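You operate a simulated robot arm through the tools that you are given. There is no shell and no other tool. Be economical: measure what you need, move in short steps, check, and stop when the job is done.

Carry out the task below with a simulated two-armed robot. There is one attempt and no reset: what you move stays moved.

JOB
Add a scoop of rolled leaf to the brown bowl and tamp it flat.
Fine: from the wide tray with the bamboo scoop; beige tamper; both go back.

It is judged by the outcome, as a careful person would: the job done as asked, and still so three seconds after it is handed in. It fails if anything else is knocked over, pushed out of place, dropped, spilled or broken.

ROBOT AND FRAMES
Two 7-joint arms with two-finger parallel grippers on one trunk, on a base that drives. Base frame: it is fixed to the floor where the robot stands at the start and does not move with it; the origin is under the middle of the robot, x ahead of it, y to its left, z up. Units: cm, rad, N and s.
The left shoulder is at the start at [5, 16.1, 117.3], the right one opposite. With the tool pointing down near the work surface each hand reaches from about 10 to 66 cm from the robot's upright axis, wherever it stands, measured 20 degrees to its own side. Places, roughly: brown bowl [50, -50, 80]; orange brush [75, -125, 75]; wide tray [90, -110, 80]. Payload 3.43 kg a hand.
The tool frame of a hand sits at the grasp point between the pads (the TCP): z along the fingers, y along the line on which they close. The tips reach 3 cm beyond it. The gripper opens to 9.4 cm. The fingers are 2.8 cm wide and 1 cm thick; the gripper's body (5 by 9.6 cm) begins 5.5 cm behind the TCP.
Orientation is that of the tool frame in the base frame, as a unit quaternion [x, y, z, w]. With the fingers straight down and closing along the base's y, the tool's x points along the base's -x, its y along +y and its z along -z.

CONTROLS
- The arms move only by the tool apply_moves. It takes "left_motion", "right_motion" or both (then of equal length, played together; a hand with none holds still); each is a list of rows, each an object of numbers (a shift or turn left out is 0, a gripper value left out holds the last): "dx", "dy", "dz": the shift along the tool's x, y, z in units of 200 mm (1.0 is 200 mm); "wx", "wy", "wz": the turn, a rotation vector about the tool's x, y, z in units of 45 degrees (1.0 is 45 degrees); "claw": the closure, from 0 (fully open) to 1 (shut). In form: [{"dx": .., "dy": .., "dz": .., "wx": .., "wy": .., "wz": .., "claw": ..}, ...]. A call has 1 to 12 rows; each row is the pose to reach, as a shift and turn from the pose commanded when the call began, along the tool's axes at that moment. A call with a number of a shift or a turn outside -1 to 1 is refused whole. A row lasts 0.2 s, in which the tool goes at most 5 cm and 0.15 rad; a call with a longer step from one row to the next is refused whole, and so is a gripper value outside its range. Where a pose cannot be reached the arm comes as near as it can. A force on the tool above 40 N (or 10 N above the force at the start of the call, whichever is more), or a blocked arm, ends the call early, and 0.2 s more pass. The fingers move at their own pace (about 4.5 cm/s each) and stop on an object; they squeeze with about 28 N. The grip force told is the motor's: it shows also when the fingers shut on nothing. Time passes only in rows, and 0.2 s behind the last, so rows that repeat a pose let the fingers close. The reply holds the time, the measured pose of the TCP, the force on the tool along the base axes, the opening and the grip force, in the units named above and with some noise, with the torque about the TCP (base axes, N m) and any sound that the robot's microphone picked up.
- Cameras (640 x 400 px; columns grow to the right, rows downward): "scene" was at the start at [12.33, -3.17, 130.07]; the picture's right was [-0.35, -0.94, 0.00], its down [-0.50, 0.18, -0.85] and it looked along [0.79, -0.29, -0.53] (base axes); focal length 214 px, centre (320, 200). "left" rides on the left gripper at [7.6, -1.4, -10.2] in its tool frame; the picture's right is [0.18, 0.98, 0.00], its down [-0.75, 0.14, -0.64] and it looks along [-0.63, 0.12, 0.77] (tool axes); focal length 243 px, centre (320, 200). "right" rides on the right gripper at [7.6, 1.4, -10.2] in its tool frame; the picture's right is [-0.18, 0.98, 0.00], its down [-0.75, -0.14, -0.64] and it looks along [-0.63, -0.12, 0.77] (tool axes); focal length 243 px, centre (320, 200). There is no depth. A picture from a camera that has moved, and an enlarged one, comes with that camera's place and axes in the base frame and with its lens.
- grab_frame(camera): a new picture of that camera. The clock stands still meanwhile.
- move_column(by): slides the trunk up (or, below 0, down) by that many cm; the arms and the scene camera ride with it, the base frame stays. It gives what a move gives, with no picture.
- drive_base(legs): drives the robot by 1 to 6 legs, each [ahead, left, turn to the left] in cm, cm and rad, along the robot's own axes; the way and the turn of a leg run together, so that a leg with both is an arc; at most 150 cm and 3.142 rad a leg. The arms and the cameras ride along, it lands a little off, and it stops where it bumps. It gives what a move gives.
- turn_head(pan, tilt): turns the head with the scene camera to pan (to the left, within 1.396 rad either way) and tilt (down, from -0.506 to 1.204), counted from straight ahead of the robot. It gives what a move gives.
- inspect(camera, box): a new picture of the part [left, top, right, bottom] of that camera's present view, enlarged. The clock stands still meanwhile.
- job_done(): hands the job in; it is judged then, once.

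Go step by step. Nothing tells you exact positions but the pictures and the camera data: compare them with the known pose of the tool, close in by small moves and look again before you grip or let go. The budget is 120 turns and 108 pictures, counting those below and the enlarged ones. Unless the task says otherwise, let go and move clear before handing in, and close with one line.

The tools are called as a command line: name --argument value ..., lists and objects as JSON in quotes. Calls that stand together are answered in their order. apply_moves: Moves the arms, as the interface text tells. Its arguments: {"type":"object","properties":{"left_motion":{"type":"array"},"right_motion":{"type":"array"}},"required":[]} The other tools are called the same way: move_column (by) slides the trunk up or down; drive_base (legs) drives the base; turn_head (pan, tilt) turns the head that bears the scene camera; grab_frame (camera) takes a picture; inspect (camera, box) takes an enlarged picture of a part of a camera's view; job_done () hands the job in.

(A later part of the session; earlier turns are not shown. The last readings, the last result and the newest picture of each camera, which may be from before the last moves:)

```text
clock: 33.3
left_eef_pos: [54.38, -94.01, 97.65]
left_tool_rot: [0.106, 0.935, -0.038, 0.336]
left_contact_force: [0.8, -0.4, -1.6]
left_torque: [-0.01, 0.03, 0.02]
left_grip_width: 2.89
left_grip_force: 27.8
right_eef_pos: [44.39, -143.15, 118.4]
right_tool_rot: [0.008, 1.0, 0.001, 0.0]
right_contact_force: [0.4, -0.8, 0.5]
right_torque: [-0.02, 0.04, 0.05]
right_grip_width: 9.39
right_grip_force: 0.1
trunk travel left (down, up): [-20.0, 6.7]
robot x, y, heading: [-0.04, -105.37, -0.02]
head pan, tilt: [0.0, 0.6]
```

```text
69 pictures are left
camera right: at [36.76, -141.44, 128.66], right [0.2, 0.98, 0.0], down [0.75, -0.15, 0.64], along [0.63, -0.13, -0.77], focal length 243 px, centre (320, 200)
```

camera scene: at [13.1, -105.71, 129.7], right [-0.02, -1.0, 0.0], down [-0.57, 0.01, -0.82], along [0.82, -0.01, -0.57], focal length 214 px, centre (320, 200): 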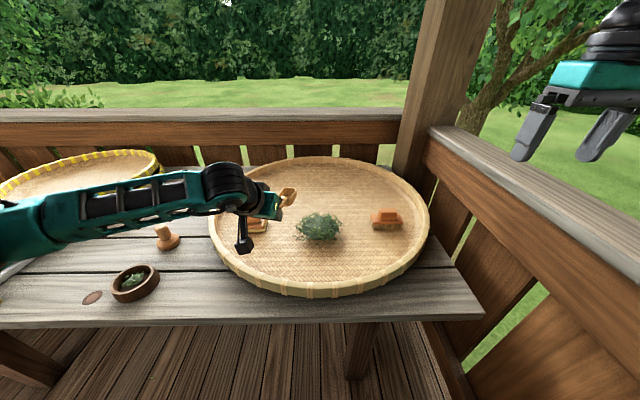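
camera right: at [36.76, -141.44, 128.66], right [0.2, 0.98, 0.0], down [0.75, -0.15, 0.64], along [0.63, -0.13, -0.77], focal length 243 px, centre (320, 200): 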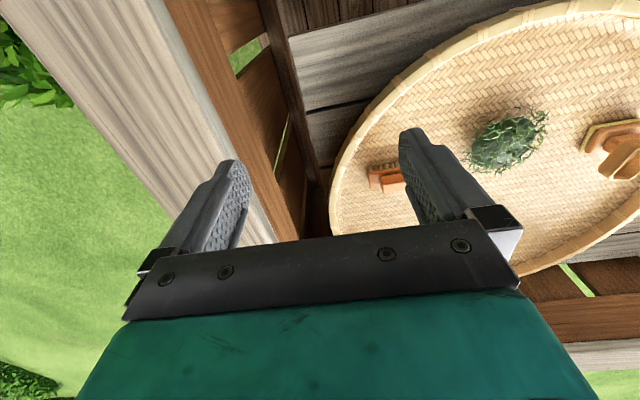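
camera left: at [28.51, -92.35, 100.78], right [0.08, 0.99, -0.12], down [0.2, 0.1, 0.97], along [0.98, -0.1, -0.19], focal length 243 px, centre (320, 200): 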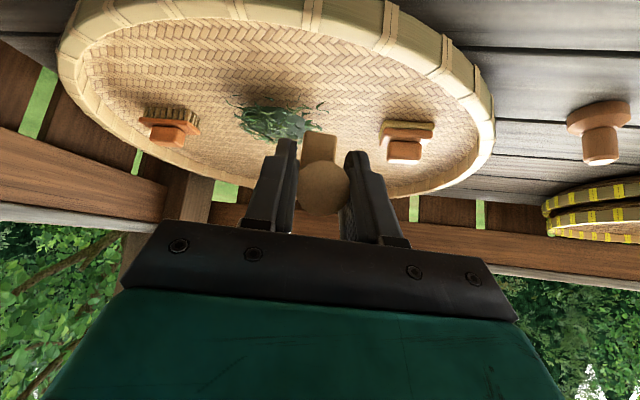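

Mound centre refined to about [70, -106], top near z 79. I move over its near side and pitch the scoop 40° nose-down, still above.

apply_moves --left_motion '[{"dx": 0.005, "dy": -0.08, "dz": 0.014, "wy": 0.1}, {"dx": 0.01, "dy": -0.16, "dz": 0.028, "wy": 0.28}, {"dx": 0.015, "dy": -0.24, "dz": 0.042, "wy": 0.46}, {"dx": 0.02, "dy": -0.32, "dz": 0.056, "wy": 0.64}, {"dx": 0.025, "dy": -0.4, "dz": 0.07, "wy": 0.8}, {"dx": 0.028, "dy": -0.41, "dz": 0.0735, "wy": 0.889}, {"dx": 0.028, "dy": -0.41, "dz": 0.0735, "wy": 0.889}]'

inspect --camera "scene" --box '[220, 150, 440, 290]'

inspect --camera "right" --box '[440, 60, 640, 220]'

```text
clock: 34.9
left_eef_pos: [52.88, -102.3, 96.27]
left_tool_rot: [0.114, 0.993, 0.001, -0.005]
left_contact_force: [0.7, 0.1, 0.4]
left_torque: [0.02, 0.03, -0.01]
left_grip_width: 2.83
left_grip_force: 28.3
right_eef_pos: [44.27, -143.0, 118.56]
right_tool_rot: [0.009, 1.0, 0.0, 0.0]
right_contact_force: [-0.9, 0.5, 0.2]
right_torque: [0.0, -0.01, 0.01]
right_grip_width: 9.4
right_grip_force: 0.1
trunk travel left (down, up): [-20.0, 6.7]
robot x, y, heading: [0.25, -105.4, -0.017]
head pan, tilt: [0.0, 0.6]
```

```text
2.86 times, centred on (330, 220) of scene
camera zoom: at [13.01, -105.71, 129.71], right [-0.02, -1.0, 0.0], down [-0.56, 0.01, -0.83], along [0.82, -0.01, -0.56], focal length 613 px, centre (291, 143)
```

zoom: 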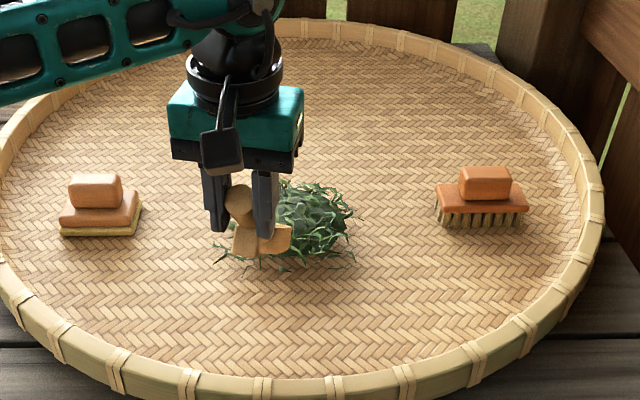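

```text
2.50 times, centred on (540, 140) of right
camera zoom: at [36.68, -141.43, 128.69], right [0.2, 0.98, 0.0], down [0.75, -0.15, 0.64], along [0.63, -0.13, -0.77], focal length 606 px, centre (-230, 350)
```

zoom: 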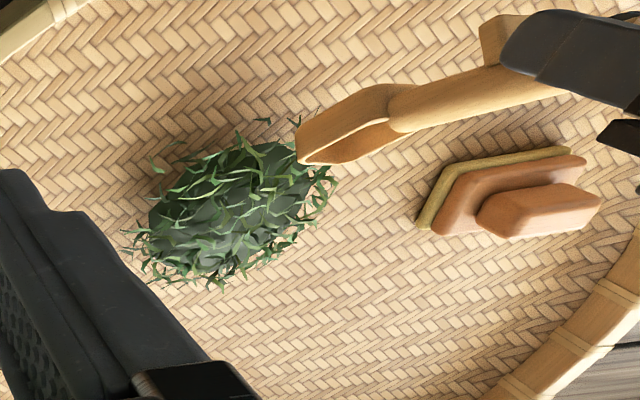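

The scoop tip is at about [61, -106.4, 84], just short of the mound. I lower it to the near edge of the mound and check for contact.

apply_moves --left_motion '[{"dx": -0.03, "dy": 0.04, "dz": 0.06}, {"dx": -0.06, "dy": 0.075, "dz": 0.15}, {"dx": -0.1, "dy": 0.075, "dz": 0.23}, {"dx": -0.1, "dy": 0.075, "dz": 0.28}, {"dx": -0.1, "dy": 0.075, "dz": 0.28}]'

inspect --camera "right" --box '[440, 60, 640, 220]'

```text
clock: 36.1
left_eef_pos: [55.0, -101.08, 90.64]
left_tool_rot: [0.113, 0.994, 0.0, -0.004]
left_contact_force: [0.0, 0.5, -0.8]
left_torque: [0.01, 0.03, -0.01]
left_grip_width: 2.83
left_grip_force: 27.9
right_eef_pos: [44.2, -143.13, 118.44]
right_tool_rot: [0.008, 1.0, 0.0, -0.001]
right_contact_force: [0.2, 0.2, -0.5]
right_torque: [0.02, -0.03, 0.0]
right_grip_width: 9.41
right_grip_force: 0.2
trunk travel left (down, up): [-20.0, 6.7]
robot x, y, heading: [0.59, -105.73, -0.018]
head pan, tilt: [0.0, 0.6]
```

```text
2.50 times, centred on (540, 140) of right
camera zoom: at [36.68, -141.44, 128.69], right [0.2, 0.98, 0.0], down [0.75, -0.15, 0.64], along [0.63, -0.13, -0.77], focal length 606 px, centre (-230, 350)
```

zoom: 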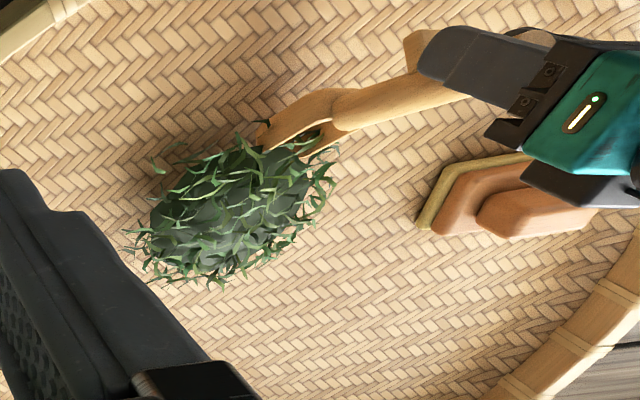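

The lip has entered the mound a little left of its centre. I correct 1.8 cm to the right, plough forward, then roll the scoop level and lift.

apply_moves --left_motion '[{"dx": -0.1, "dy": -0.05, "dz": 0.005}, {"dx": -0.2, "dy": -0.09, "dz": 0.01}, {"dx": -0.27, "dy": -0.09, "dz": 0.01}, {"dx": -0.31, "dy": -0.09, "dz": 0.05, "wy": -0.11}, {"dx": -0.335, "dy": -0.09, "dz": 0.1, "wy": -0.222}, {"dx": -0.32, "dy": -0.09, "dz": 0.16, "wy": -0.39}, {"dx": -0.29, "dy": -0.09, "dz": 0.23, "wy": -0.556}, {"dx": -0.28, "dy": -0.09, "dz": 0.28, "wy": -0.72}, {"dx": -0.27, "dy": -0.09, "dz": 0.32, "wy": -0.889}, {"dx": -0.26, "dy": -0.09, "dz": 0.22, "wy": -0.98}, {"dx": -0.25, "dy": -0.09, "dz": 0.1, "wy": -1.0}, {"dx": -0.25, "dy": -0.09, "dz": 0.05, "wy": -1.0}]'

inspect --camera "right" --box '[440, 60, 640, 220]'

inspect --camera "scene" --box '[220, 150, 440, 290]'

```text
clock: 38.7
left_eef_pos: [59.49, -104.01, 89.52]
left_tool_rot: [0.105, 0.919, -0.043, 0.377]
left_contact_force: [0.2, 0.5, 0.2]
left_torque: [0.03, 0.05, -0.02]
left_grip_width: 2.8
left_grip_force: 27.8
right_eef_pos: [44.27, -143.13, 118.54]
right_tool_rot: [0.009, 1.0, 0.0, 0.0]
right_contact_force: [0.2, -0.1, -0.1]
right_torque: [0.01, 0.0, 0.03]
right_grip_width: 9.41
right_grip_force: 0.1
trunk travel left (down, up): [-20.0, 6.7]
robot x, y, heading: [0.52, -105.17, -0.021]
head pan, tilt: [0.0, 0.6]
```

```text
2.50 times, centred on (540, 140) of right
camera zoom: at [36.68, -141.44, 128.68], right [0.2, 0.98, 0.0], down [0.75, -0.15, 0.64], along [0.63, -0.13, -0.77], focal length 606 px, centre (-230, 350)
```

zoom: 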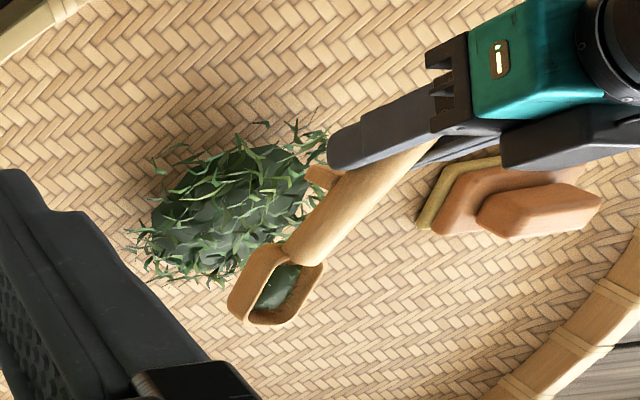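

```text
2.86 times, centred on (330, 220) of scene
camera zoom: at [13.02, -105.71, 129.71], right [-0.02, -1.0, 0.0], down [-0.56, 0.01, -0.83], along [0.82, -0.02, -0.56], focal length 613 px, centre (291, 143)
```

zoom: 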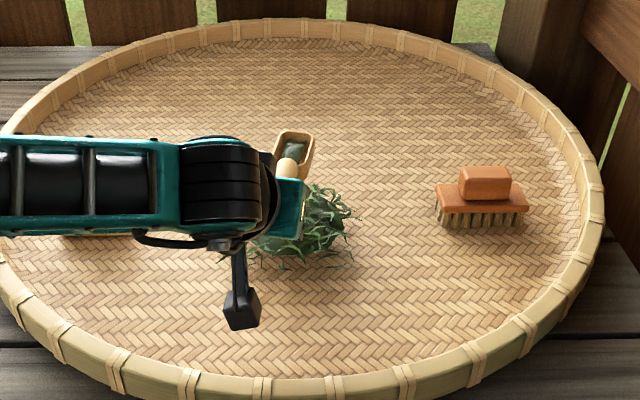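

There is leaf in the scoop. I look closer at how full it is.

inspect --camera "right" --box '[510, 130, 580, 180]'

inspect --camera "scene" --box '[295, 185, 355, 245]'

```text
8.00 times, centred on (545, 155) of right
camera zoom: at [36.68, -141.44, 128.68], right [0.2, 0.98, 0.0], down [0.75, -0.15, 0.64], along [0.63, -0.13, -0.77], focal length 1941 px, centre (-1480, 560)
```

zoom: 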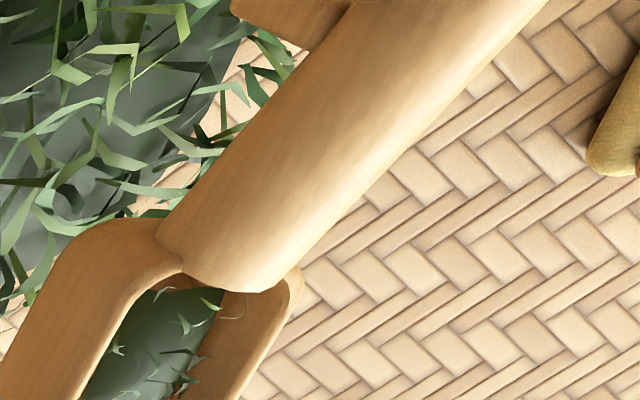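

```text
6.67 times, centred on (325, 215) of scene
camera zoom: at [13.02, -105.71, 129.71], right [-0.02, -1.0, 0.0], down [-0.56, 0.01, -0.83], along [0.82, -0.02, -0.56], focal length 1430 px, centre (287, 100)
```

zoom: 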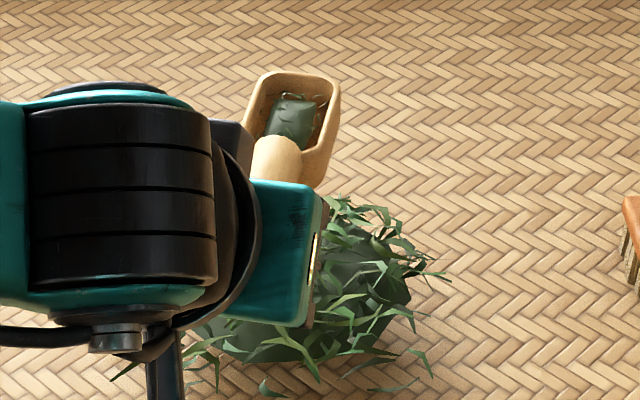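

The scoop is about half full. I'll make one more deeper dip at the mound's centre, pitching only while over the mound, levelling inside it.

apply_moves --left_motion '[{"dx": -0.013, "dz": -0.055, "wy": 0.18}, {"dx": -0.026, "dz": -0.11, "wy": 0.36}, {"dx": -0.039, "dz": -0.164, "wy": 0.54}, {"dx": -0.052, "dz": -0.22, "wy": 0.72}, {"dx": -0.065, "dz": -0.273, "wy": 0.88}, {"dx": 0.054, "dz": -0.081, "wy": 0.88}, {"dx": 0.076, "dz": -0.03, "wy": 0.77}, {"dx": 0.099, "dz": 0.022, "wy": 0.658}, {"dx": 0.164, "dz": 0.07, "wy": 0.49}, {"dx": 0.229, "dz": 0.118, "wy": 0.324}, {"dx": 0.285, "dz": 0.147, "wy": 0.2}, {"dx": 0.331, "dz": 0.172, "wy": 0.1}]'

inspect --camera "right" --box '[440, 60, 640, 220]'

```text
clock: 41.3
left_eef_pos: [57.41, -103.51, 82.51]
left_tool_rot: [0.107, 0.933, -0.039, 0.341]
left_contact_force: [1.2, -0.2, -1.4]
left_torque: [0.0, 0.09, 0.0]
left_grip_width: 2.72
left_grip_force: 27.4
right_eef_pos: [44.33, -143.0, 118.39]
right_tool_rot: [0.009, 1.0, 0.0, 0.0]
right_contact_force: [0.4, -0.1, -0.3]
right_torque: [0.01, 0.01, -0.05]
right_grip_width: 9.4
right_grip_force: 0.1
trunk travel left (down, up): [-20.0, 6.7]
robot x, y, heading: [0.04, -105.56, -0.019]
head pan, tilt: [0.0, 0.6]
```

```text
2.50 times, centred on (540, 140) of right
camera zoom: at [36.68, -141.43, 128.69], right [0.2, 0.98, 0.0], down [0.75, -0.15, 0.64], along [0.63, -0.13, -0.77], focal length 606 px, centre (-230, 350)
```

zoom: 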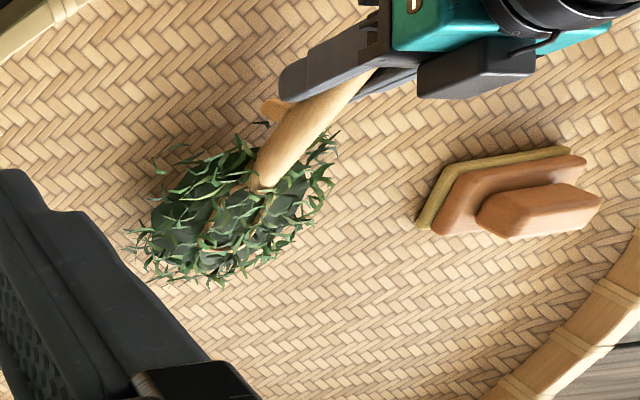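

The scoop is buried in the mound. I tilt its nose slightly up and lift gently.

apply_moves --left_motion '[{"dx": 0.005, "dz": -0.01, "wy": -0.1}, {"dx": -0.03, "dz": -0.05, "wy": -0.2}, {"dx": -0.08, "dz": -0.11, "wy": -0.22}, {"dx": -0.16, "dz": -0.2, "wy": -0.22}, {"dx": -0.24, "dz": -0.29, "wy": -0.22}, {"dx": -0.32, "dz": -0.383, "wy": -0.22}, {"dx": -0.32, "dz": -0.383, "wy": -0.22}]'

inspect --camera "right" --box '[480, 80, 640, 200]'

inspect --camera "scene" --box '[270, 150, 370, 240]'

grab_frame --camera "left"

```text
clock: 42.9
left_eef_pos: [57.31, -103.56, 92.57]
left_tool_rot: [0.102, 0.901, -0.047, 0.42]
left_contact_force: [-0.1, 0.1, 0.6]
left_torque: [0.02, 0.0, 0.01]
left_grip_width: 2.74
left_grip_force: 28.2
right_eef_pos: [44.26, -143.09, 118.48]
right_tool_rot: [0.009, 1.0, 0.0, -0.001]
right_contact_force: [1.7, -0.3, 0.1]
right_torque: [-0.01, -0.03, 0.0]
right_grip_width: 9.39
right_grip_force: 0.1
trunk travel left (down, up): [-20.0, 6.7]
robot x, y, heading: [-0.0, -105.24, -0.017]
head pan, tilt: [0.0, 0.6]
```

```text
3.33 times, centred on (560, 140) of right
camera zoom: at [36.68, -141.43, 128.69], right [0.2, 0.98, 0.0], down [0.75, -0.15, 0.64], along [0.63, -0.13, -0.77], focal length 809 px, centre (-480, 400)
```

zoom: 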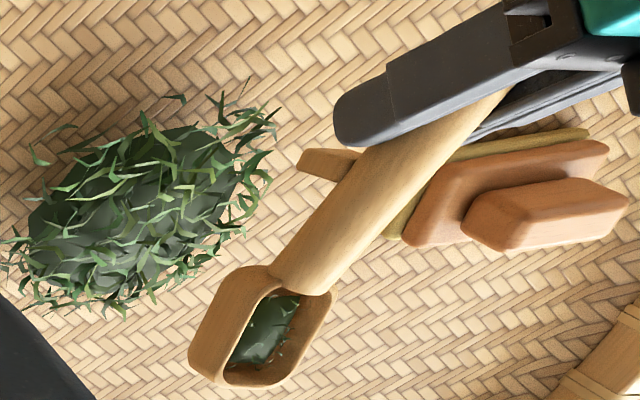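

```text
4.44 times, centred on (320, 195) of scene
camera zoom: at [13.02, -105.71, 129.71], right [-0.02, -1.0, 0.0], down [-0.56, 0.01, -0.82], along [0.82, -0.01, -0.57], focal length 953 px, centre (320, 222)
```

zoom: 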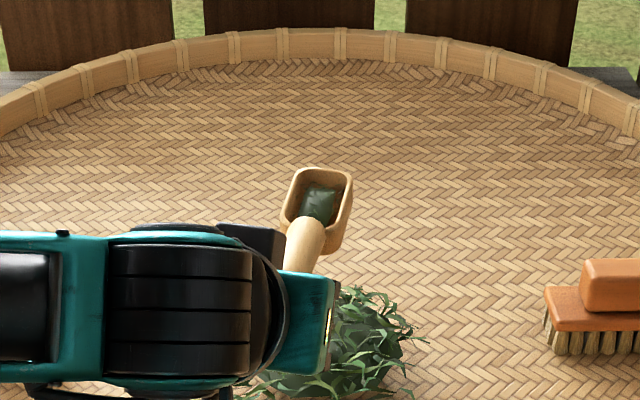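

```text
58 pictures are left
camera left: at [44.69, -101.99, 93.23], right [0.11, 0.98, -0.14], down [0.03, 0.14, 0.99], along [0.99, -0.11, -0.01], focal length 243 px, centre (320, 200)
```

left: 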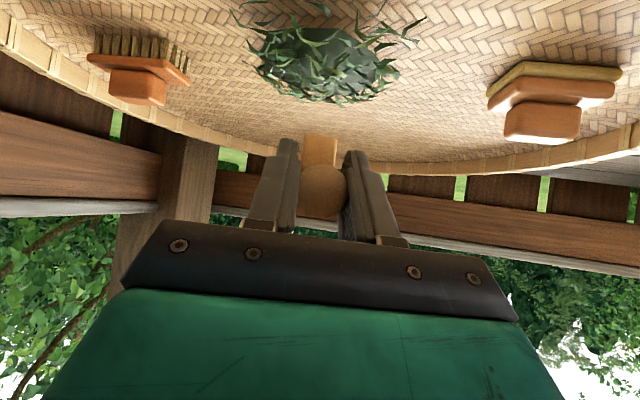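

The load is unchanged, so that is a full scoop. Now I back off 6 cm and drive 46 cm left toward the bowl at about [49.4, -54.6].

drive_base --legs '[[-6, 46, 0]]'

grab_frame --camera "scene"

grab_frame --camera "right"

```text
clock: 47.5
left_eef_pos: [52.39, -57.07, 92.46]
left_tool_rot: [0.105, 0.9, -0.049, 0.42]
left_contact_force: [0.7, 0.6, -0.5]
left_torque: [0.02, 0.01, 0.01]
left_grip_width: 2.76
left_grip_force: 28.4
right_eef_pos: [39.08, -96.53, 118.56]
right_tool_rot: [0.011, 1.0, 0.0, 0.0]
right_contact_force: [-0.4, -0.8, -0.7]
right_torque: [0.01, 0.01, 0.01]
right_grip_width: 9.42
right_grip_force: 0.0
trunk travel left (down, up): [-20.0, 6.7]
robot x, y, heading: [-4.87, -59.07, -0.02]
head pan, tilt: [0.0, 0.6]
```

```text
57 pictures are left
camera scene: at [7.98, -59.08, 129.71], right [-0.02, -1.0, 0.0], down [-0.56, 0.01, -0.83], along [0.82, -0.02, -0.56], focal length 214 px, centre (320, 200)
```

scene: 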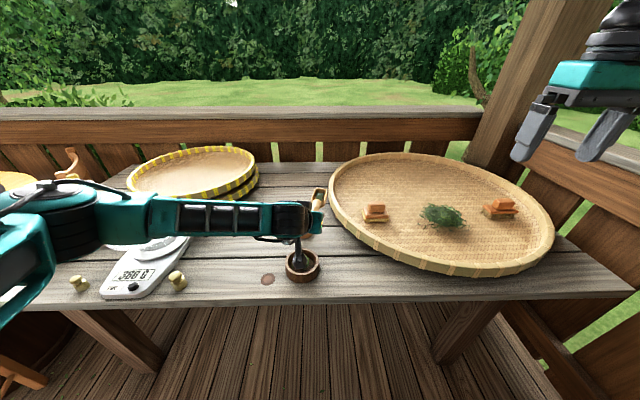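

```text
56 pictures are left
camera right: at [31.45, -94.93, 128.69], right [0.21, 0.98, 0.0], down [0.75, -0.16, 0.64], along [0.63, -0.13, -0.77], focal length 243 px, centre (320, 200)
```

right: 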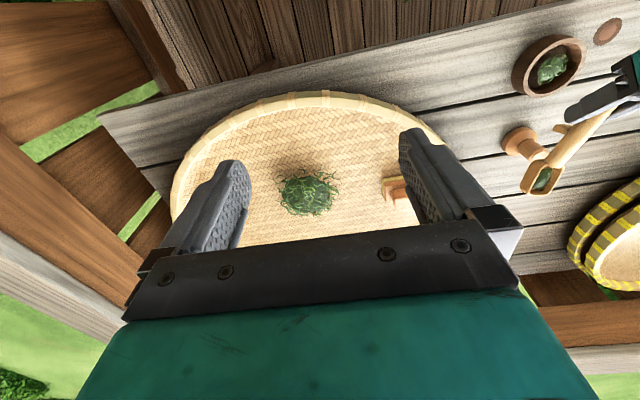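

Bowl rim centre is now triangulated at [49.9, -55.1, 78]. I draw the scoop back so its lip hangs just above the bowl with a mild 25° pitch.

apply_moves --left_motion '[{"dx": 0.052, "dy": 0.01, "dz": -0.138, "wy": 0.07}, {"dx": 0.103, "dy": 0.02, "dz": -0.275, "wy": 0.14}, {"dx": 0.155, "dy": 0.035, "dz": -0.413, "wy": 0.21}, {"dx": 0.238, "dy": 0.045, "dz": -0.48, "wy": 0.35}, {"dx": 0.321, "dy": 0.055, "dz": -0.547, "wy": 0.49}, {"dx": 0.404, "dy": 0.065, "dz": -0.613, "wy": 0.63}, {"dx": 0.487, "dy": 0.07, "dz": -0.68, "wy": 0.769}, {"dx": 0.487, "dy": 0.07, "dz": -0.68, "wy": 0.769}]'

inspect --camera "right" --box '[480, 0, 640, 120]'

inspect --camera "scene" --box '[240, 190, 360, 300]'

```text
clock: 49.3
left_eef_pos: [36.45, -51.89, 93.89]
left_tool_rot: [0.115, 0.985, -0.015, 0.132]
left_contact_force: [0.5, 0.0, -0.5]
left_torque: [-0.02, 0.01, -0.01]
left_grip_width: 2.72
left_grip_force: 28.3
right_eef_pos: [39.15, -96.64, 118.55]
right_tool_rot: [0.011, 1.0, 0.0, 0.001]
right_contact_force: [0.1, 0.5, -0.6]
right_torque: [0.0, 0.03, -0.01]
right_grip_width: 9.37
right_grip_force: 0.1
trunk travel left (down, up): [-20.0, 6.7]
robot x, y, heading: [-4.78, -58.42, -0.025]
head pan, tilt: [0.0, 0.6]
```

```text
3.33 times, centred on (560, 60) of right
camera zoom: at [31.45, -94.95, 128.69], right [0.21, 0.98, 0.0], down [0.75, -0.16, 0.64], along [0.63, -0.13, -0.77], focal length 809 px, centre (-480, 667)
```

zoom: 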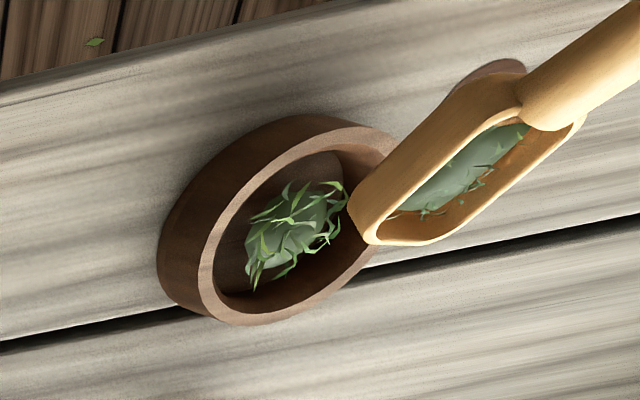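

```text
3.64 times, centred on (300, 245) of scene
camera zoom: at [7.99, -59.09, 129.71], right [-0.02, -1.0, 0.0], down [-0.56, 0.01, -0.83], along [0.82, -0.02, -0.56], focal length 780 px, centre (393, 36)
```

zoom: 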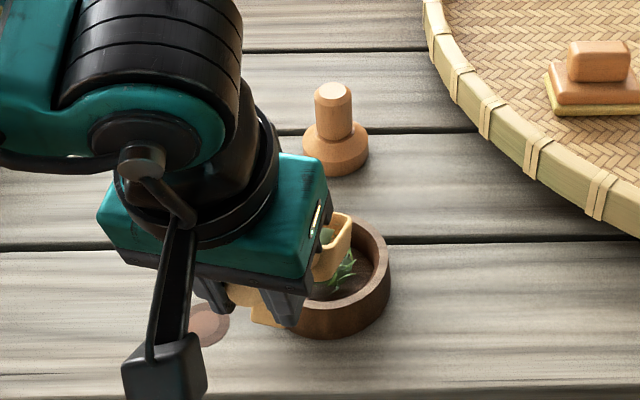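

The load is still in and the lip is at [48.8, -56.3, 84.5]. I shift 1.2 cm left, lower slightly, and tip the scoop about its lip to 70°.

apply_moves --left_motion '[{"dx": -0.095, "dy": 0.03, "dz": 0.02, "wy": 0.16}, {"dx": -0.191, "dy": 0.06, "dz": 0.041, "wy": 0.333}, {"dx": -0.296, "dy": 0.06, "dz": 0.025, "wy": 0.5}, {"dx": -0.401, "dy": 0.06, "dz": 0.01, "wy": 0.667}, {"dx": -0.509, "dy": 0.06, "dz": 0.024, "wy": 0.84}, {"dx": -0.617, "dy": 0.06, "dz": 0.038, "wy": 1.0}, {"dx": -0.617, "dy": 0.06, "dz": 0.038, "wy": 1.0}, {"dx": -0.617, "dy": 0.06, "dz": 0.038, "wy": 1.0}]'

inspect --camera "right" --box '[480, 0, 640, 120]'

inspect --camera "scene" --box '[240, 190, 360, 300]'

```text
clock: 51.1
left_eef_pos: [47.9, -53.43, 96.7]
left_tool_rot: [0.113, 0.96, 0.029, -0.254]
left_contact_force: [-0.6, 0.0, -0.5]
left_torque: [-0.02, 0.0, 0.02]
left_grip_width: 2.73
left_grip_force: 28.2
left hand out of reach, approached as far as the arm can: row 6, 7, 8
right_eef_pos: [39.02, -96.64, 118.36]
right_tool_rot: [0.011, 1.0, 0.001, 0.0]
right_contact_force: [0.4, -1.0, -0.1]
right_torque: [-0.02, 0.0, 0.0]
right_grip_width: 9.4
right_grip_force: 0.1
trunk travel left (down, up): [-20.0, 6.7]
robot x, y, heading: [-4.94, -58.58, -0.029]
head pan, tilt: [0.0, 0.6]
```

```text
3.33 times, centred on (560, 60) of right
camera zoom: at [31.45, -94.99, 128.68], right [0.21, 0.98, 0.0], down [0.75, -0.16, 0.64], along [0.63, -0.13, -0.77], focal length 809 px, centre (-480, 667)
```

zoom: 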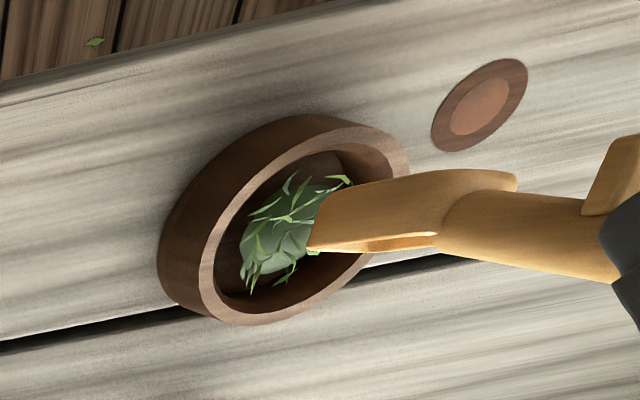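

```text
3.64 times, centred on (300, 245) of scene
camera zoom: at [7.98, -59.13, 129.71], right [-0.02, -1.0, 0.0], down [-0.56, 0.01, -0.83], along [0.82, -0.02, -0.56], focal length 780 px, centre (393, 36)
```

zoom: 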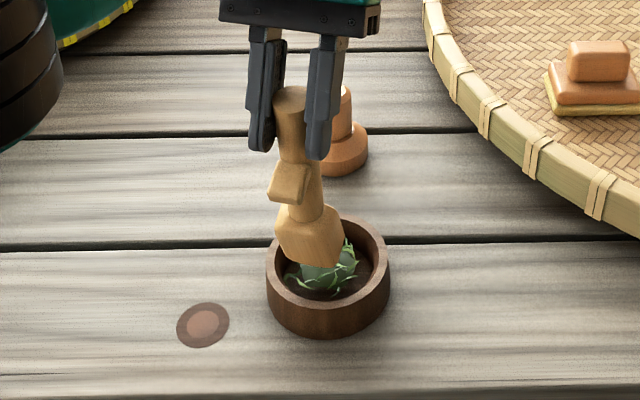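

The scoop is tipped to about 70° and leaf appears in the bowl. I reverse the tipping and check that the scoop is empty.

apply_moves --left_motion '[{"dx": 0.0, "dz": -0.08, "wy": 0}, {"dx": 0.1, "dz": 0.0, "wy": -0.17}, {"dx": 0.2, "dz": 0.06, "wy": -0.34}, {"dx": 0.3, "dz": 0.12, "wy": -0.51}, {"dx": 0.4, "dz": 0.18, "wy": -0.68}, {"dx": 0.48, "dz": 0.24, "wy": -0.85}, {"dx": 0.54, "dz": 0.277, "wy": -1.0}, {"dx": 0.54, "dz": 0.277, "wy": -1.0}]'

inspect --camera "right" --box '[480, 0, 640, 120]'

inspect --camera "scene" --box '[240, 190, 360, 300]'

```text
clock: 52.9
left_eef_pos: [36.24, -50.47, 97.04]
left_tool_rot: [0.115, 0.984, -0.017, 0.133]
left_contact_force: [0.1, 0.6, -0.7]
left_torque: [0.01, 0.03, -0.02]
left_grip_width: 2.72
left_grip_force: 28.1
left hand out of reach, approached as far as the arm can: row 1, 2
right_eef_pos: [39.13, -96.71, 118.56]
right_tool_rot: [0.012, 1.0, 0.0, 0.0]
right_contact_force: [-0.3, -0.1, 0.5]
right_torque: [-0.02, -0.06, 0.0]
right_grip_width: 9.4
right_grip_force: 0.0
trunk travel left (down, up): [-20.0, 6.7]
robot x, y, heading: [-4.82, -58.87, -0.021]
head pan, tilt: [0.0, 0.6]
```

```text
3.33 times, centred on (560, 60) of right
camera zoom: at [31.46, -94.96, 128.68], right [0.21, 0.98, 0.0], down [0.75, -0.16, 0.64], along [0.63, -0.13, -0.77], focal length 809 px, centre (-480, 667)
```

zoom: 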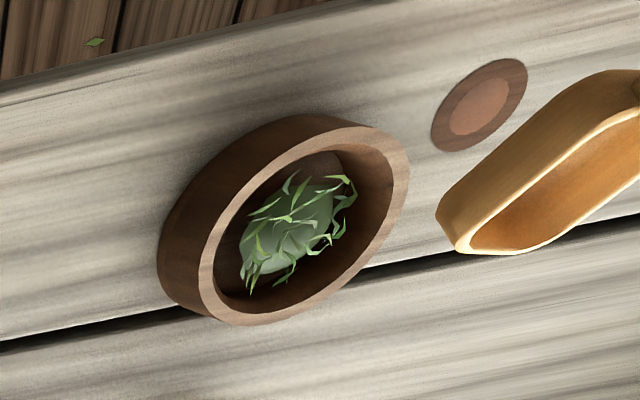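

```text
3.64 times, centred on (300, 245) of scene
camera zoom: at [8.0, -59.1, 129.71], right [-0.02, -1.0, 0.0], down [-0.56, 0.01, -0.82], along [0.82, -0.02, -0.57], focal length 780 px, centre (393, 36)
```

zoom: 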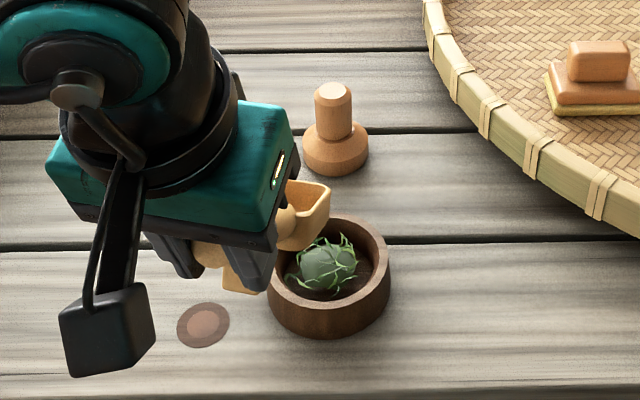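

The scoop is empty and the bowl is heaped. I raise the scoop clear and drive 26 cm left so the right arm can work the tamper and bowl.

apply_moves --left_motion '[{"dx": -0.035, "dz": -0.13}, {"dx": -0.07, "dz": -0.26}, {"dx": -0.105, "dz": -0.386}, {"dx": -0.105, "dz": -0.386}]'

drive_base --legs '[[0, 26, 0.02]]'

grab_frame --camera "scene"

grab_frame --camera "right"

```text
clock: 53.9
left_eef_pos: [36.26, -50.53, 105.03]
left_tool_rot: [0.114, 0.984, -0.015, 0.133]
left_contact_force: [-0.4, -0.7, 0.0]
left_torque: [-0.01, 0.02, 0.0]
left_grip_width: 2.7
left_grip_force: 27.9
right_eef_pos: [39.03, -96.54, 118.46]
right_tool_rot: [0.011, 1.0, 0.0, 0.0]
right_contact_force: [0.8, 0.3, 0.2]
right_torque: [0.0, 0.0, -0.03]
right_grip_width: 9.4
right_grip_force: 0.0
trunk travel left (down, up): [-20.0, 6.7]
robot x, y, heading: [-4.61, -58.97, -0.027]
head pan, tilt: [0.0, 0.6]
```

```text
clock: 56.8
left_eef_pos: [36.67, -23.79, 105.12]
left_tool_rot: [0.108, 0.985, -0.015, 0.133]
left_contact_force: [0.2, 0.2, -0.2]
left_torque: [0.0, 0.04, 0.0]
left_grip_width: 2.64
left_grip_force: 28.0
right_eef_pos: [40.02, -69.93, 118.53]
right_tool_rot: [0.004, 1.0, -0.001, -0.001]
right_contact_force: [-0.6, -0.3, -0.9]
right_torque: [-0.03, 0.01, 0.0]
right_grip_width: 9.42
right_grip_force: 0.0
trunk travel left (down, up): [-20.0, 6.7]
robot x, y, heading: [-4.47, -33.0, -0.005]
head pan, tilt: [0.0, 0.6]
```

```text
49 pictures are left
camera scene: at [8.39, -32.91, 129.71], right [-0.01, -1.0, 0.0], down [-0.56, 0.0, -0.83], along [0.83, -0.01, -0.56], focal length 214 px, centre (320, 200)
```

scene: 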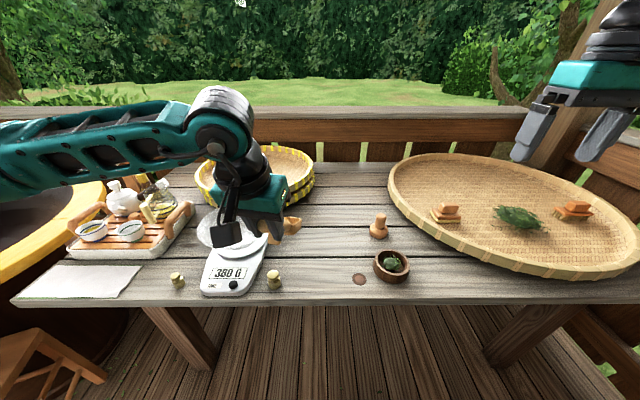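

```text
48 pictures are left
camera right: at [32.45, -68.38, 128.69], right [0.19, 0.98, 0.0], down [0.75, -0.15, 0.64], along [0.63, -0.12, -0.77], focal length 243 px, centre (320, 200)
```

right: 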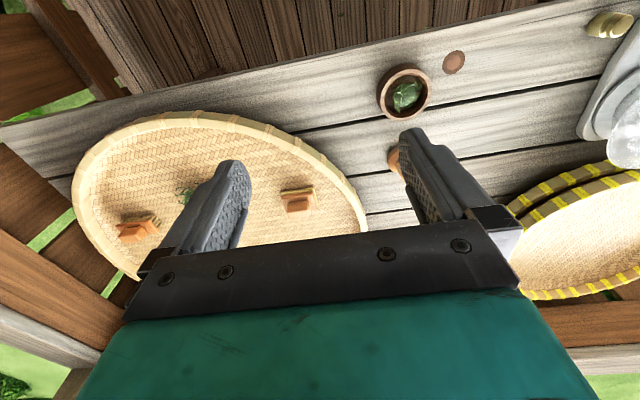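

The tamper stands at about [65.4, -54.8], top near z 84, so I need to be a bit closer. I check base clearance to the table by looking down, and check the scoop grip.

turn_head --pan 0.0 --tilt 1.2

grab_frame --camera "scene"

grab_frame --camera "left"

```text
clock: 57.8
left_eef_pos: [36.55, -23.74, 105.14]
left_tool_rot: [0.108, 0.985, -0.015, 0.132]
left_contact_force: [-0.1, -0.3, -0.5]
left_torque: [0.02, 0.05, 0.01]
left_grip_width: 2.64
left_grip_force: 28.0
right_eef_pos: [40.17, -69.93, 118.43]
right_tool_rot: [0.004, 1.0, 0.001, 0.0]
right_contact_force: [0.1, 0.8, -0.4]
right_torque: [0.01, -0.02, 0.01]
right_grip_width: 9.39
right_grip_force: 0.0
trunk travel left (down, up): [-20.0, 6.7]
robot x, y, heading: [-4.52, -33.2, -0.009]
head pan, tilt: [0.0, 1.201]
```

```text
47 pictures are left
camera scene: at [5.15, -32.91, 125.25], right [-0.01, -1.0, 0.0], down [-0.93, 0.01, -0.36], along [0.36, 0.0, -0.93], focal length 214 px, centre (320, 200)
```

scene: 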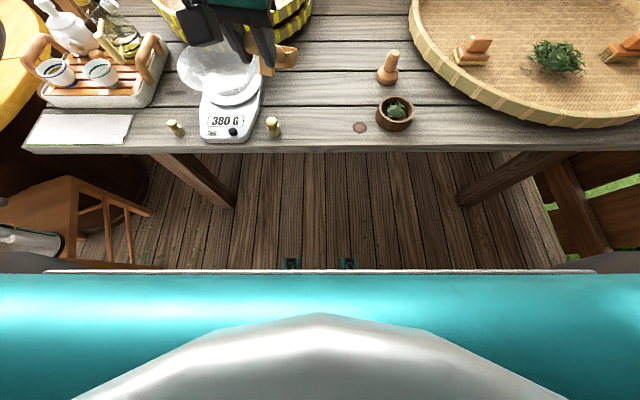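

```text
46 pictures are left
camera left: at [26.46, -23.0, 112.9], right [0.04, 1.0, -0.05], down [0.57, 0.02, 0.82], along [0.82, -0.06, -0.57], focal length 243 px, centre (320, 200)
```

left: 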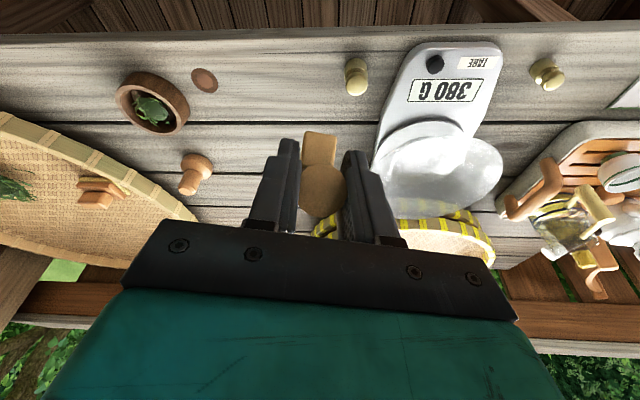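

There is plenty of clearance (base front ends about 20 cm ahead of its axis, table edge is at 41). I drive 10 cm forward and 5 right, and aim the head at the bowl.

drive_base --legs '[[10, -5, 0]]'

turn_head --pan -0.3 --tilt 0.75

grab_frame --camera "scene"

grab_frame --camera "right"

```text
clock: 59.0
left_eef_pos: [46.52, -28.72, 105.1]
left_tool_rot: [0.106, 0.985, -0.015, 0.132]
left_contact_force: [0.0, 0.2, 0.0]
left_torque: [0.03, 0.03, -0.02]
left_grip_width: 2.66
left_grip_force: 27.9
right_eef_pos: [50.05, -74.87, 118.45]
right_tool_rot: [0.003, 1.0, 0.001, 0.0]
right_contact_force: [0.8, -1.2, 0.2]
right_torque: [0.01, 0.04, -0.02]
right_grip_width: 9.4
right_grip_force: 0.3
trunk travel left (down, up): [-20.0, 6.7]
robot x, y, heading: [5.27, -37.95, -0.007]
head pan, tilt: [0.0, 1.201]
```

```text
clock: 59.9
left_eef_pos: [46.27, -28.67, 105.13]
left_tool_rot: [0.106, 0.985, -0.014, 0.133]
left_contact_force: [-0.2, 0.3, 0.2]
left_torque: [0.0, 0.04, 0.0]
left_grip_width: 2.66
left_grip_force: 28.1
right_eef_pos: [50.05, -74.84, 118.47]
right_tool_rot: [0.003, 1.0, 0.0, 0.0]
right_contact_force: [-0.5, 0.9, 0.1]
right_torque: [0.02, 0.03, -0.01]
right_grip_width: 9.41
right_grip_force: 0.0
trunk travel left (down, up): [-20.0, 6.7]
robot x, y, heading: [5.83, -37.77, -0.003]
head pan, tilt: [-0.3, 0.75]
```

```text
45 pictures are left
camera scene: at [17.3, -40.28, 128.42], right [-0.3, -0.95, 0.0], down [-0.65, 0.2, -0.73], along [0.7, -0.22, -0.68], focal length 214 px, centre (320, 200)
```

scene: 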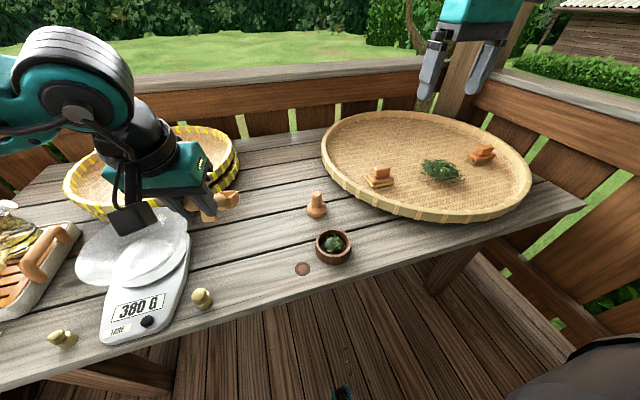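

```text
44 pictures are left
camera right: at [42.37, -73.26, 128.69], right [0.19, 0.98, 0.0], down [0.75, -0.14, 0.64], along [0.63, -0.12, -0.77], focal length 243 px, centre (320, 200)
```

right: 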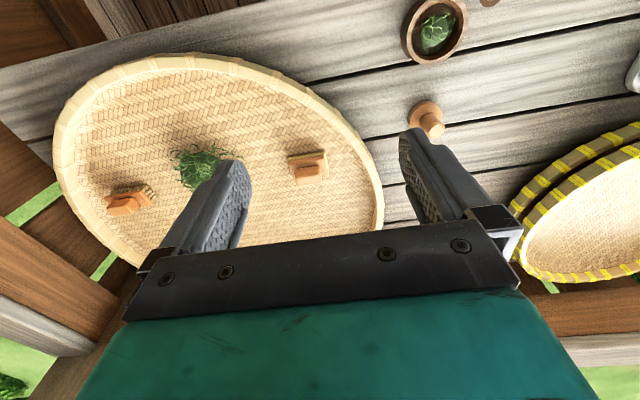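

The tamper axis triangulates to [65.5, -54.8]. I move the right hand above it and look.

apply_moves --right_motion '[{"dx": -0.11, "dy": 0.14, "dz": 0.13, "claw": 0.2}, {"dx": -0.22, "dy": 0.28, "dz": 0.26}, {"dx": -0.33, "dy": 0.42, "dz": 0.39}, {"dx": -0.44, "dy": 0.56, "dz": 0.52}, {"dx": -0.55, "dy": 0.7, "dz": 0.65}, {"dx": -0.66, "dy": 0.84, "dz": 0.78}, {"dx": -0.77, "dy": 0.98, "dz": 0.91}, {"dx": -0.77, "dy": 1.0, "dz": 0.92}]'

grab_frame --camera "right"

inspect --camera "scene" --box '[240, 110, 400, 270]'

```text
clock: 61.7
left_eef_pos: [46.42, -28.66, 105.13]
left_tool_rot: [0.106, 0.985, -0.014, 0.133]
left_contact_force: [0.8, 0.5, -0.6]
left_torque: [0.03, -0.02, -0.01]
left_grip_width: 2.65
left_grip_force: 28.1
right_eef_pos: [58.83, -59.63, 101.92]
right_tool_rot: [0.003, 1.0, 0.001, 0.0]
right_contact_force: [-0.3, 0.0, -0.2]
right_torque: [0.05, 0.01, 0.01]
right_grip_width: 7.54
right_grip_force: 0.0
right hand out of reach, approached as far as the arm can: row 5, 6, 7, 8
trunk travel left (down, up): [-20.0, 6.7]
robot x, y, heading: [5.49, -37.67, -0.004]
head pan, tilt: [-0.3, 0.75]
```

```text
43 pictures are left
camera right: at [51.2, -58.09, 112.15], right [0.19, 0.98, 0.0], down [0.75, -0.15, 0.64], along [0.63, -0.12, -0.77], focal length 243 px, centre (320, 200)
```

right: 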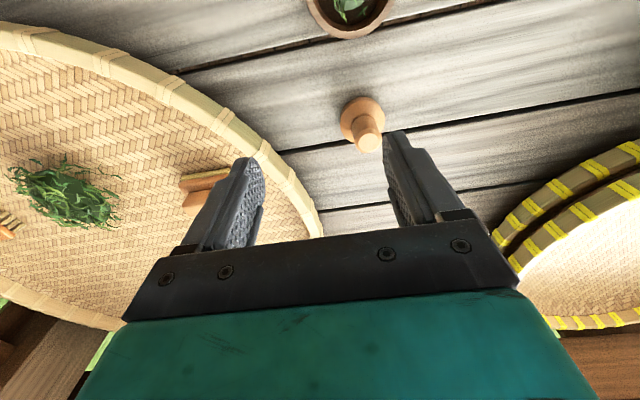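

```text
2.50 times, centred on (320, 190) of scene
camera zoom: at [17.3, -40.29, 128.42], right [-0.3, -0.95, 0.0], down [-0.65, 0.2, -0.73], along [0.7, -0.22, -0.68], focal length 536 px, centre (320, 225)
```

zoom: 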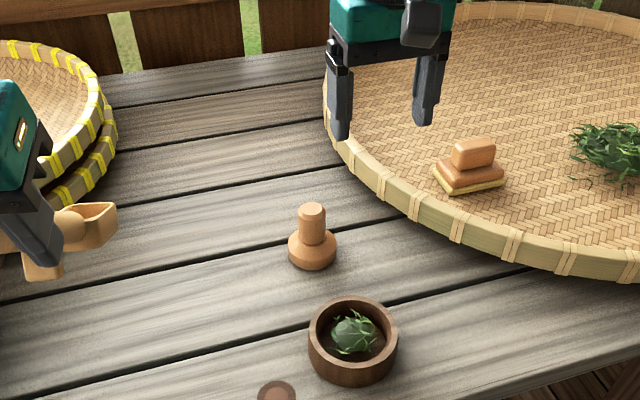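

That height was out of reach, but lower is easier. I lower the right hand to z 92 and drive 5 cm forward.

apply_moves --right_motion '[{"dz": 0.15}, {"dz": 0.3}, {"dz": 0.48}, {"dz": 0.48}]'

drive_base --legs '[[5, 0, 0]]'

grab_frame --camera "right"

```text
clock: 62.7
left_eef_pos: [46.44, -28.72, 105.2]
left_tool_rot: [0.106, 0.985, -0.015, 0.132]
left_contact_force: [0.9, 0.6, -0.8]
left_torque: [-0.01, 0.03, 0.02]
left_grip_width: 2.63
left_grip_force: 27.0
right_eef_pos: [56.56, -61.3, 93.9]
right_tool_rot: [0.003, 1.0, 0.0, 0.0]
right_contact_force: [0.3, -1.1, 0.0]
right_torque: [-0.01, 0.01, 0.0]
right_grip_width: 7.49
right_grip_force: 0.0
right hand out of reach, approached as far as the arm can: row 1, 2, 3, 4
trunk travel left (down, up): [-20.0, 6.7]
robot x, y, heading: [5.48, -37.85, -0.005]
head pan, tilt: [-0.3, 0.75]
```

```text
clock: 63.6
left_eef_pos: [51.56, -28.82, 105.14]
left_tool_rot: [0.106, 0.985, -0.014, 0.132]
left_contact_force: [-0.3, -0.9, -0.9]
left_torque: [-0.01, 0.01, 0.0]
left_grip_width: 2.65
left_grip_force: 27.9
right_eef_pos: [61.62, -61.26, 93.9]
right_tool_rot: [0.003, 1.0, 0.001, 0.0]
right_contact_force: [0.2, -0.9, 0.2]
right_torque: [0.0, 0.0, 0.0]
right_grip_width: 7.53
right_grip_force: 0.0
trunk travel left (down, up): [-20.0, 6.7]
robot x, y, heading: [10.84, -38.03, -0.001]
head pan, tilt: [-0.3, 0.75]
```

```text
41 pictures are left
camera right: at [54.02, -59.8, 104.14], right [0.19, 0.98, 0.0], down [0.75, -0.14, 0.64], along [0.63, -0.12, -0.77], focal length 243 px, centre (320, 200)
```

right: 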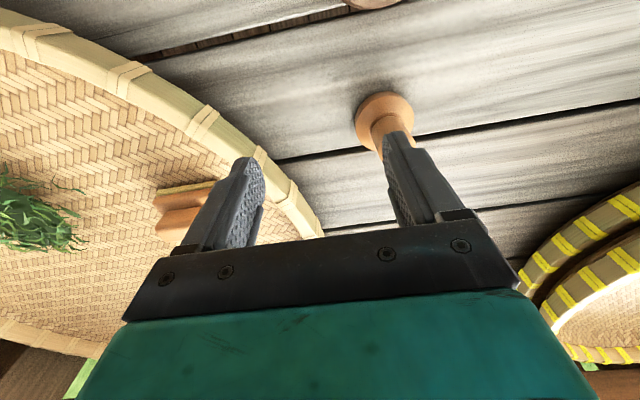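

Reach is limited because the shoulder is high. I raise both hands 10 cm, lower the trunk 10 cm, and drive 5 cm further forward.

apply_moves --left_motion '[{"dx": -0.033, "dz": -0.121}, {"dx": -0.066, "dz": -0.242}, {"dx": -0.1, "dz": -0.363}, {"dx": -0.131, "dz": -0.483}, {"dx": -0.131, "dz": -0.483}]' --right_motion '[{"dz": -0.12}, {"dz": -0.24}, {"dz": -0.36}, {"dz": -0.5}, {"dz": -0.5}]'

move_column --by -10

drive_base --legs '[[5, 0, 0]]'

grab_frame --camera "scene"

```text
clock: 64.8
left_eef_pos: [51.37, -28.83, 115.03]
left_tool_rot: [0.106, 0.985, -0.014, 0.133]
left_contact_force: [-0.2, -0.3, -0.2]
left_torque: [0.0, 0.03, 0.01]
left_grip_width: 2.67
left_grip_force: 28.3
right_eef_pos: [61.43, -61.29, 103.93]
right_tool_rot: [0.002, 1.0, 0.0, 0.0]
right_contact_force: [-0.2, 0.0, 0.1]
right_torque: [-0.04, 0.01, 0.0]
right_grip_width: 7.52
right_grip_force: 0.0
trunk travel left (down, up): [-20.0, 6.7]
robot x, y, heading: [10.59, -37.57, -0.008]
head pan, tilt: [-0.3, 0.75]
```

```text
clock: 66.2
left_eef_pos: [51.39, -28.89, 104.98]
left_tool_rot: [0.107, 0.985, -0.015, 0.134]
left_contact_force: [0.3, 0.0, -0.2]
left_torque: [0.0, 0.01, -0.01]
left_grip_width: 2.66
left_grip_force: 28.1
right_eef_pos: [61.46, -61.21, 93.83]
right_tool_rot: [0.002, 1.0, 0.0, 0.001]
right_contact_force: [0.5, 1.1, -0.2]
right_torque: [-0.04, 0.0, -0.03]
right_grip_width: 7.52
right_grip_force: 0.0
trunk travel left (down, up): [-10.0, 16.7]
robot x, y, heading: [10.38, -37.87, -0.007]
head pan, tilt: [-0.3, 0.75]
```

```text
clock: 67.1
left_eef_pos: [56.54, -28.83, 105.02]
left_tool_rot: [0.106, 0.985, -0.014, 0.132]
left_contact_force: [-0.1, 0.7, -0.5]
left_torque: [-0.02, 0.04, -0.01]
left_grip_width: 2.65
left_grip_force: 28.3
right_eef_pos: [66.49, -61.36, 93.85]
right_tool_rot: [0.002, 1.0, 0.0, 0.0]
right_contact_force: [0.6, -0.2, 0.3]
right_torque: [0.02, 0.02, 0.0]
right_grip_width: 7.55
right_grip_force: 0.1
trunk travel left (down, up): [-10.0, 16.7]
robot x, y, heading: [15.63, -37.93, -0.01]
head pan, tilt: [-0.3, 0.75]
```

```text
40 pictures are left
camera scene: at [27.38, -40.33, 118.41], right [-0.3, -0.95, 0.0], down [-0.65, 0.2, -0.73], along [0.7, -0.22, -0.68], focal length 214 px, centre (320, 200)
```

scene: 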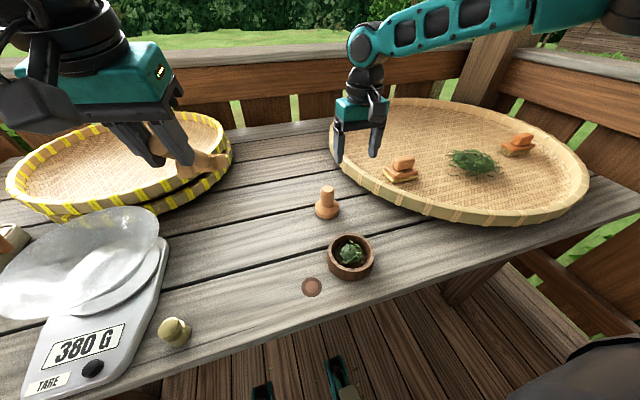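

The right hand is now beside the tamper at z 94. I shift it 6.6 cm left to stand directly over the knob.

apply_moves --right_motion '[{"dx": 0.012, "dy": 0.17, "claw": 0.25}, {"dx": 0.025, "dy": 0.333, "claw": 0.25}, {"dx": 0.025, "dy": 0.333, "claw": 0.25}]'

grab_frame --camera "right"

inspect --camera "scene" --box '[260, 120, 400, 240]'

```text
clock: 67.9
left_eef_pos: [56.43, -28.79, 105.05]
left_tool_rot: [0.106, 0.985, -0.014, 0.132]
left_contact_force: [0.7, -0.9, -0.8]
left_torque: [0.01, 0.01, -0.03]
left_grip_width: 2.66
left_grip_force: 27.8
right_eef_pos: [65.56, -55.02, 93.9]
right_tool_rot: [0.003, 1.0, 0.001, 0.002]
right_contact_force: [0.0, 0.5, 1.0]
right_torque: [0.02, 0.0, -0.01]
right_grip_width: 7.03
right_grip_force: 0.1
right hand out of reach, approached as far as the arm can: row 2, 3
trunk travel left (down, up): [-10.0, 16.7]
robot x, y, heading: [15.53, -37.87, -0.003]
head pan, tilt: [-0.3, 0.75]
```

```text
39 pictures are left
camera right: at [57.88, -53.47, 104.11], right [0.19, 0.98, 0.0], down [0.75, -0.15, 0.64], along [0.63, -0.12, -0.77], focal length 243 px, centre (320, 200)
```

right: 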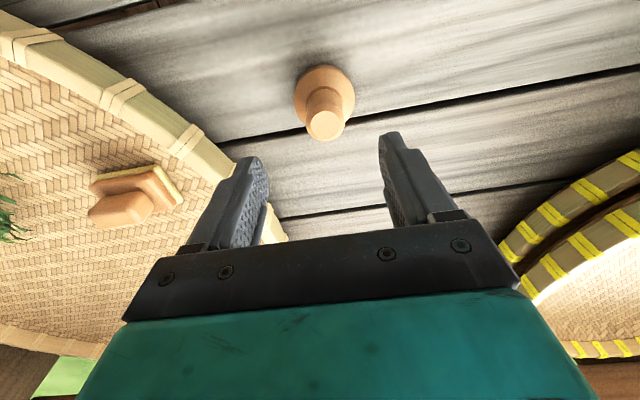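

```text
3.33 times, centred on (330, 180) of scene
camera zoom: at [27.34, -40.34, 118.42], right [-0.3, -0.95, 0.0], down [-0.65, 0.2, -0.73], along [0.7, -0.22, -0.68], focal length 715 px, centre (287, 267)
```

zoom: 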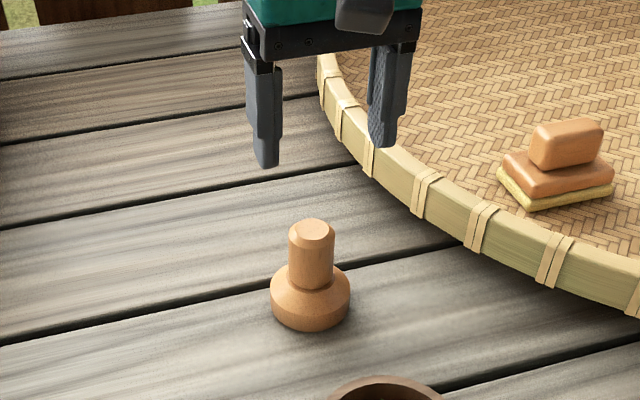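

Tamper confirmed at [66.2, -54.5]; I'm right at the reach limit. I drive 3.5 cm more forward and lower the trunk 5 cm.

drive_base --legs '[[3.5, 0, 0]]'

move_column --by -5

```text
clock: 68.8
left_eef_pos: [60.0, -28.86, 104.94]
left_tool_rot: [0.106, 0.985, -0.015, 0.132]
left_contact_force: [-0.1, 0.1, -0.4]
left_torque: [0.02, 0.03, -0.03]
left_grip_width: 2.67
left_grip_force: 27.8
right_eef_pos: [68.95, -54.95, 93.98]
right_tool_rot: [0.003, 1.0, 0.002, 0.0]
right_contact_force: [-0.3, -0.3, -0.7]
right_torque: [0.03, -0.01, 0.02]
right_grip_width: 7.04
right_grip_force: 0.1
trunk travel left (down, up): [-10.0, 16.7]
robot x, y, heading: [19.31, -37.52, -0.006]
head pan, tilt: [-0.3, 0.75]
```

```text
clock: 69.7
left_eef_pos: [59.94, -28.82, 100.13]
left_tool_rot: [0.107, 0.985, -0.014, 0.133]
left_contact_force: [0.1, 0.1, -1.3]
left_torque: [-0.03, -0.01, 0.0]
left_grip_width: 2.63
left_grip_force: 27.4
right_eef_pos: [68.88, -55.03, 88.99]
right_tool_rot: [0.003, 1.0, 0.001, 0.002]
right_contact_force: [0.1, 0.4, 0.3]
right_torque: [0.02, -0.02, 0.0]
right_grip_width: 7.06
right_grip_force: 0.2
trunk travel left (down, up): [-5.0, 21.7]
robot x, y, heading: [18.94, -37.81, -0.006]
head pan, tilt: [-0.3, 0.75]
```

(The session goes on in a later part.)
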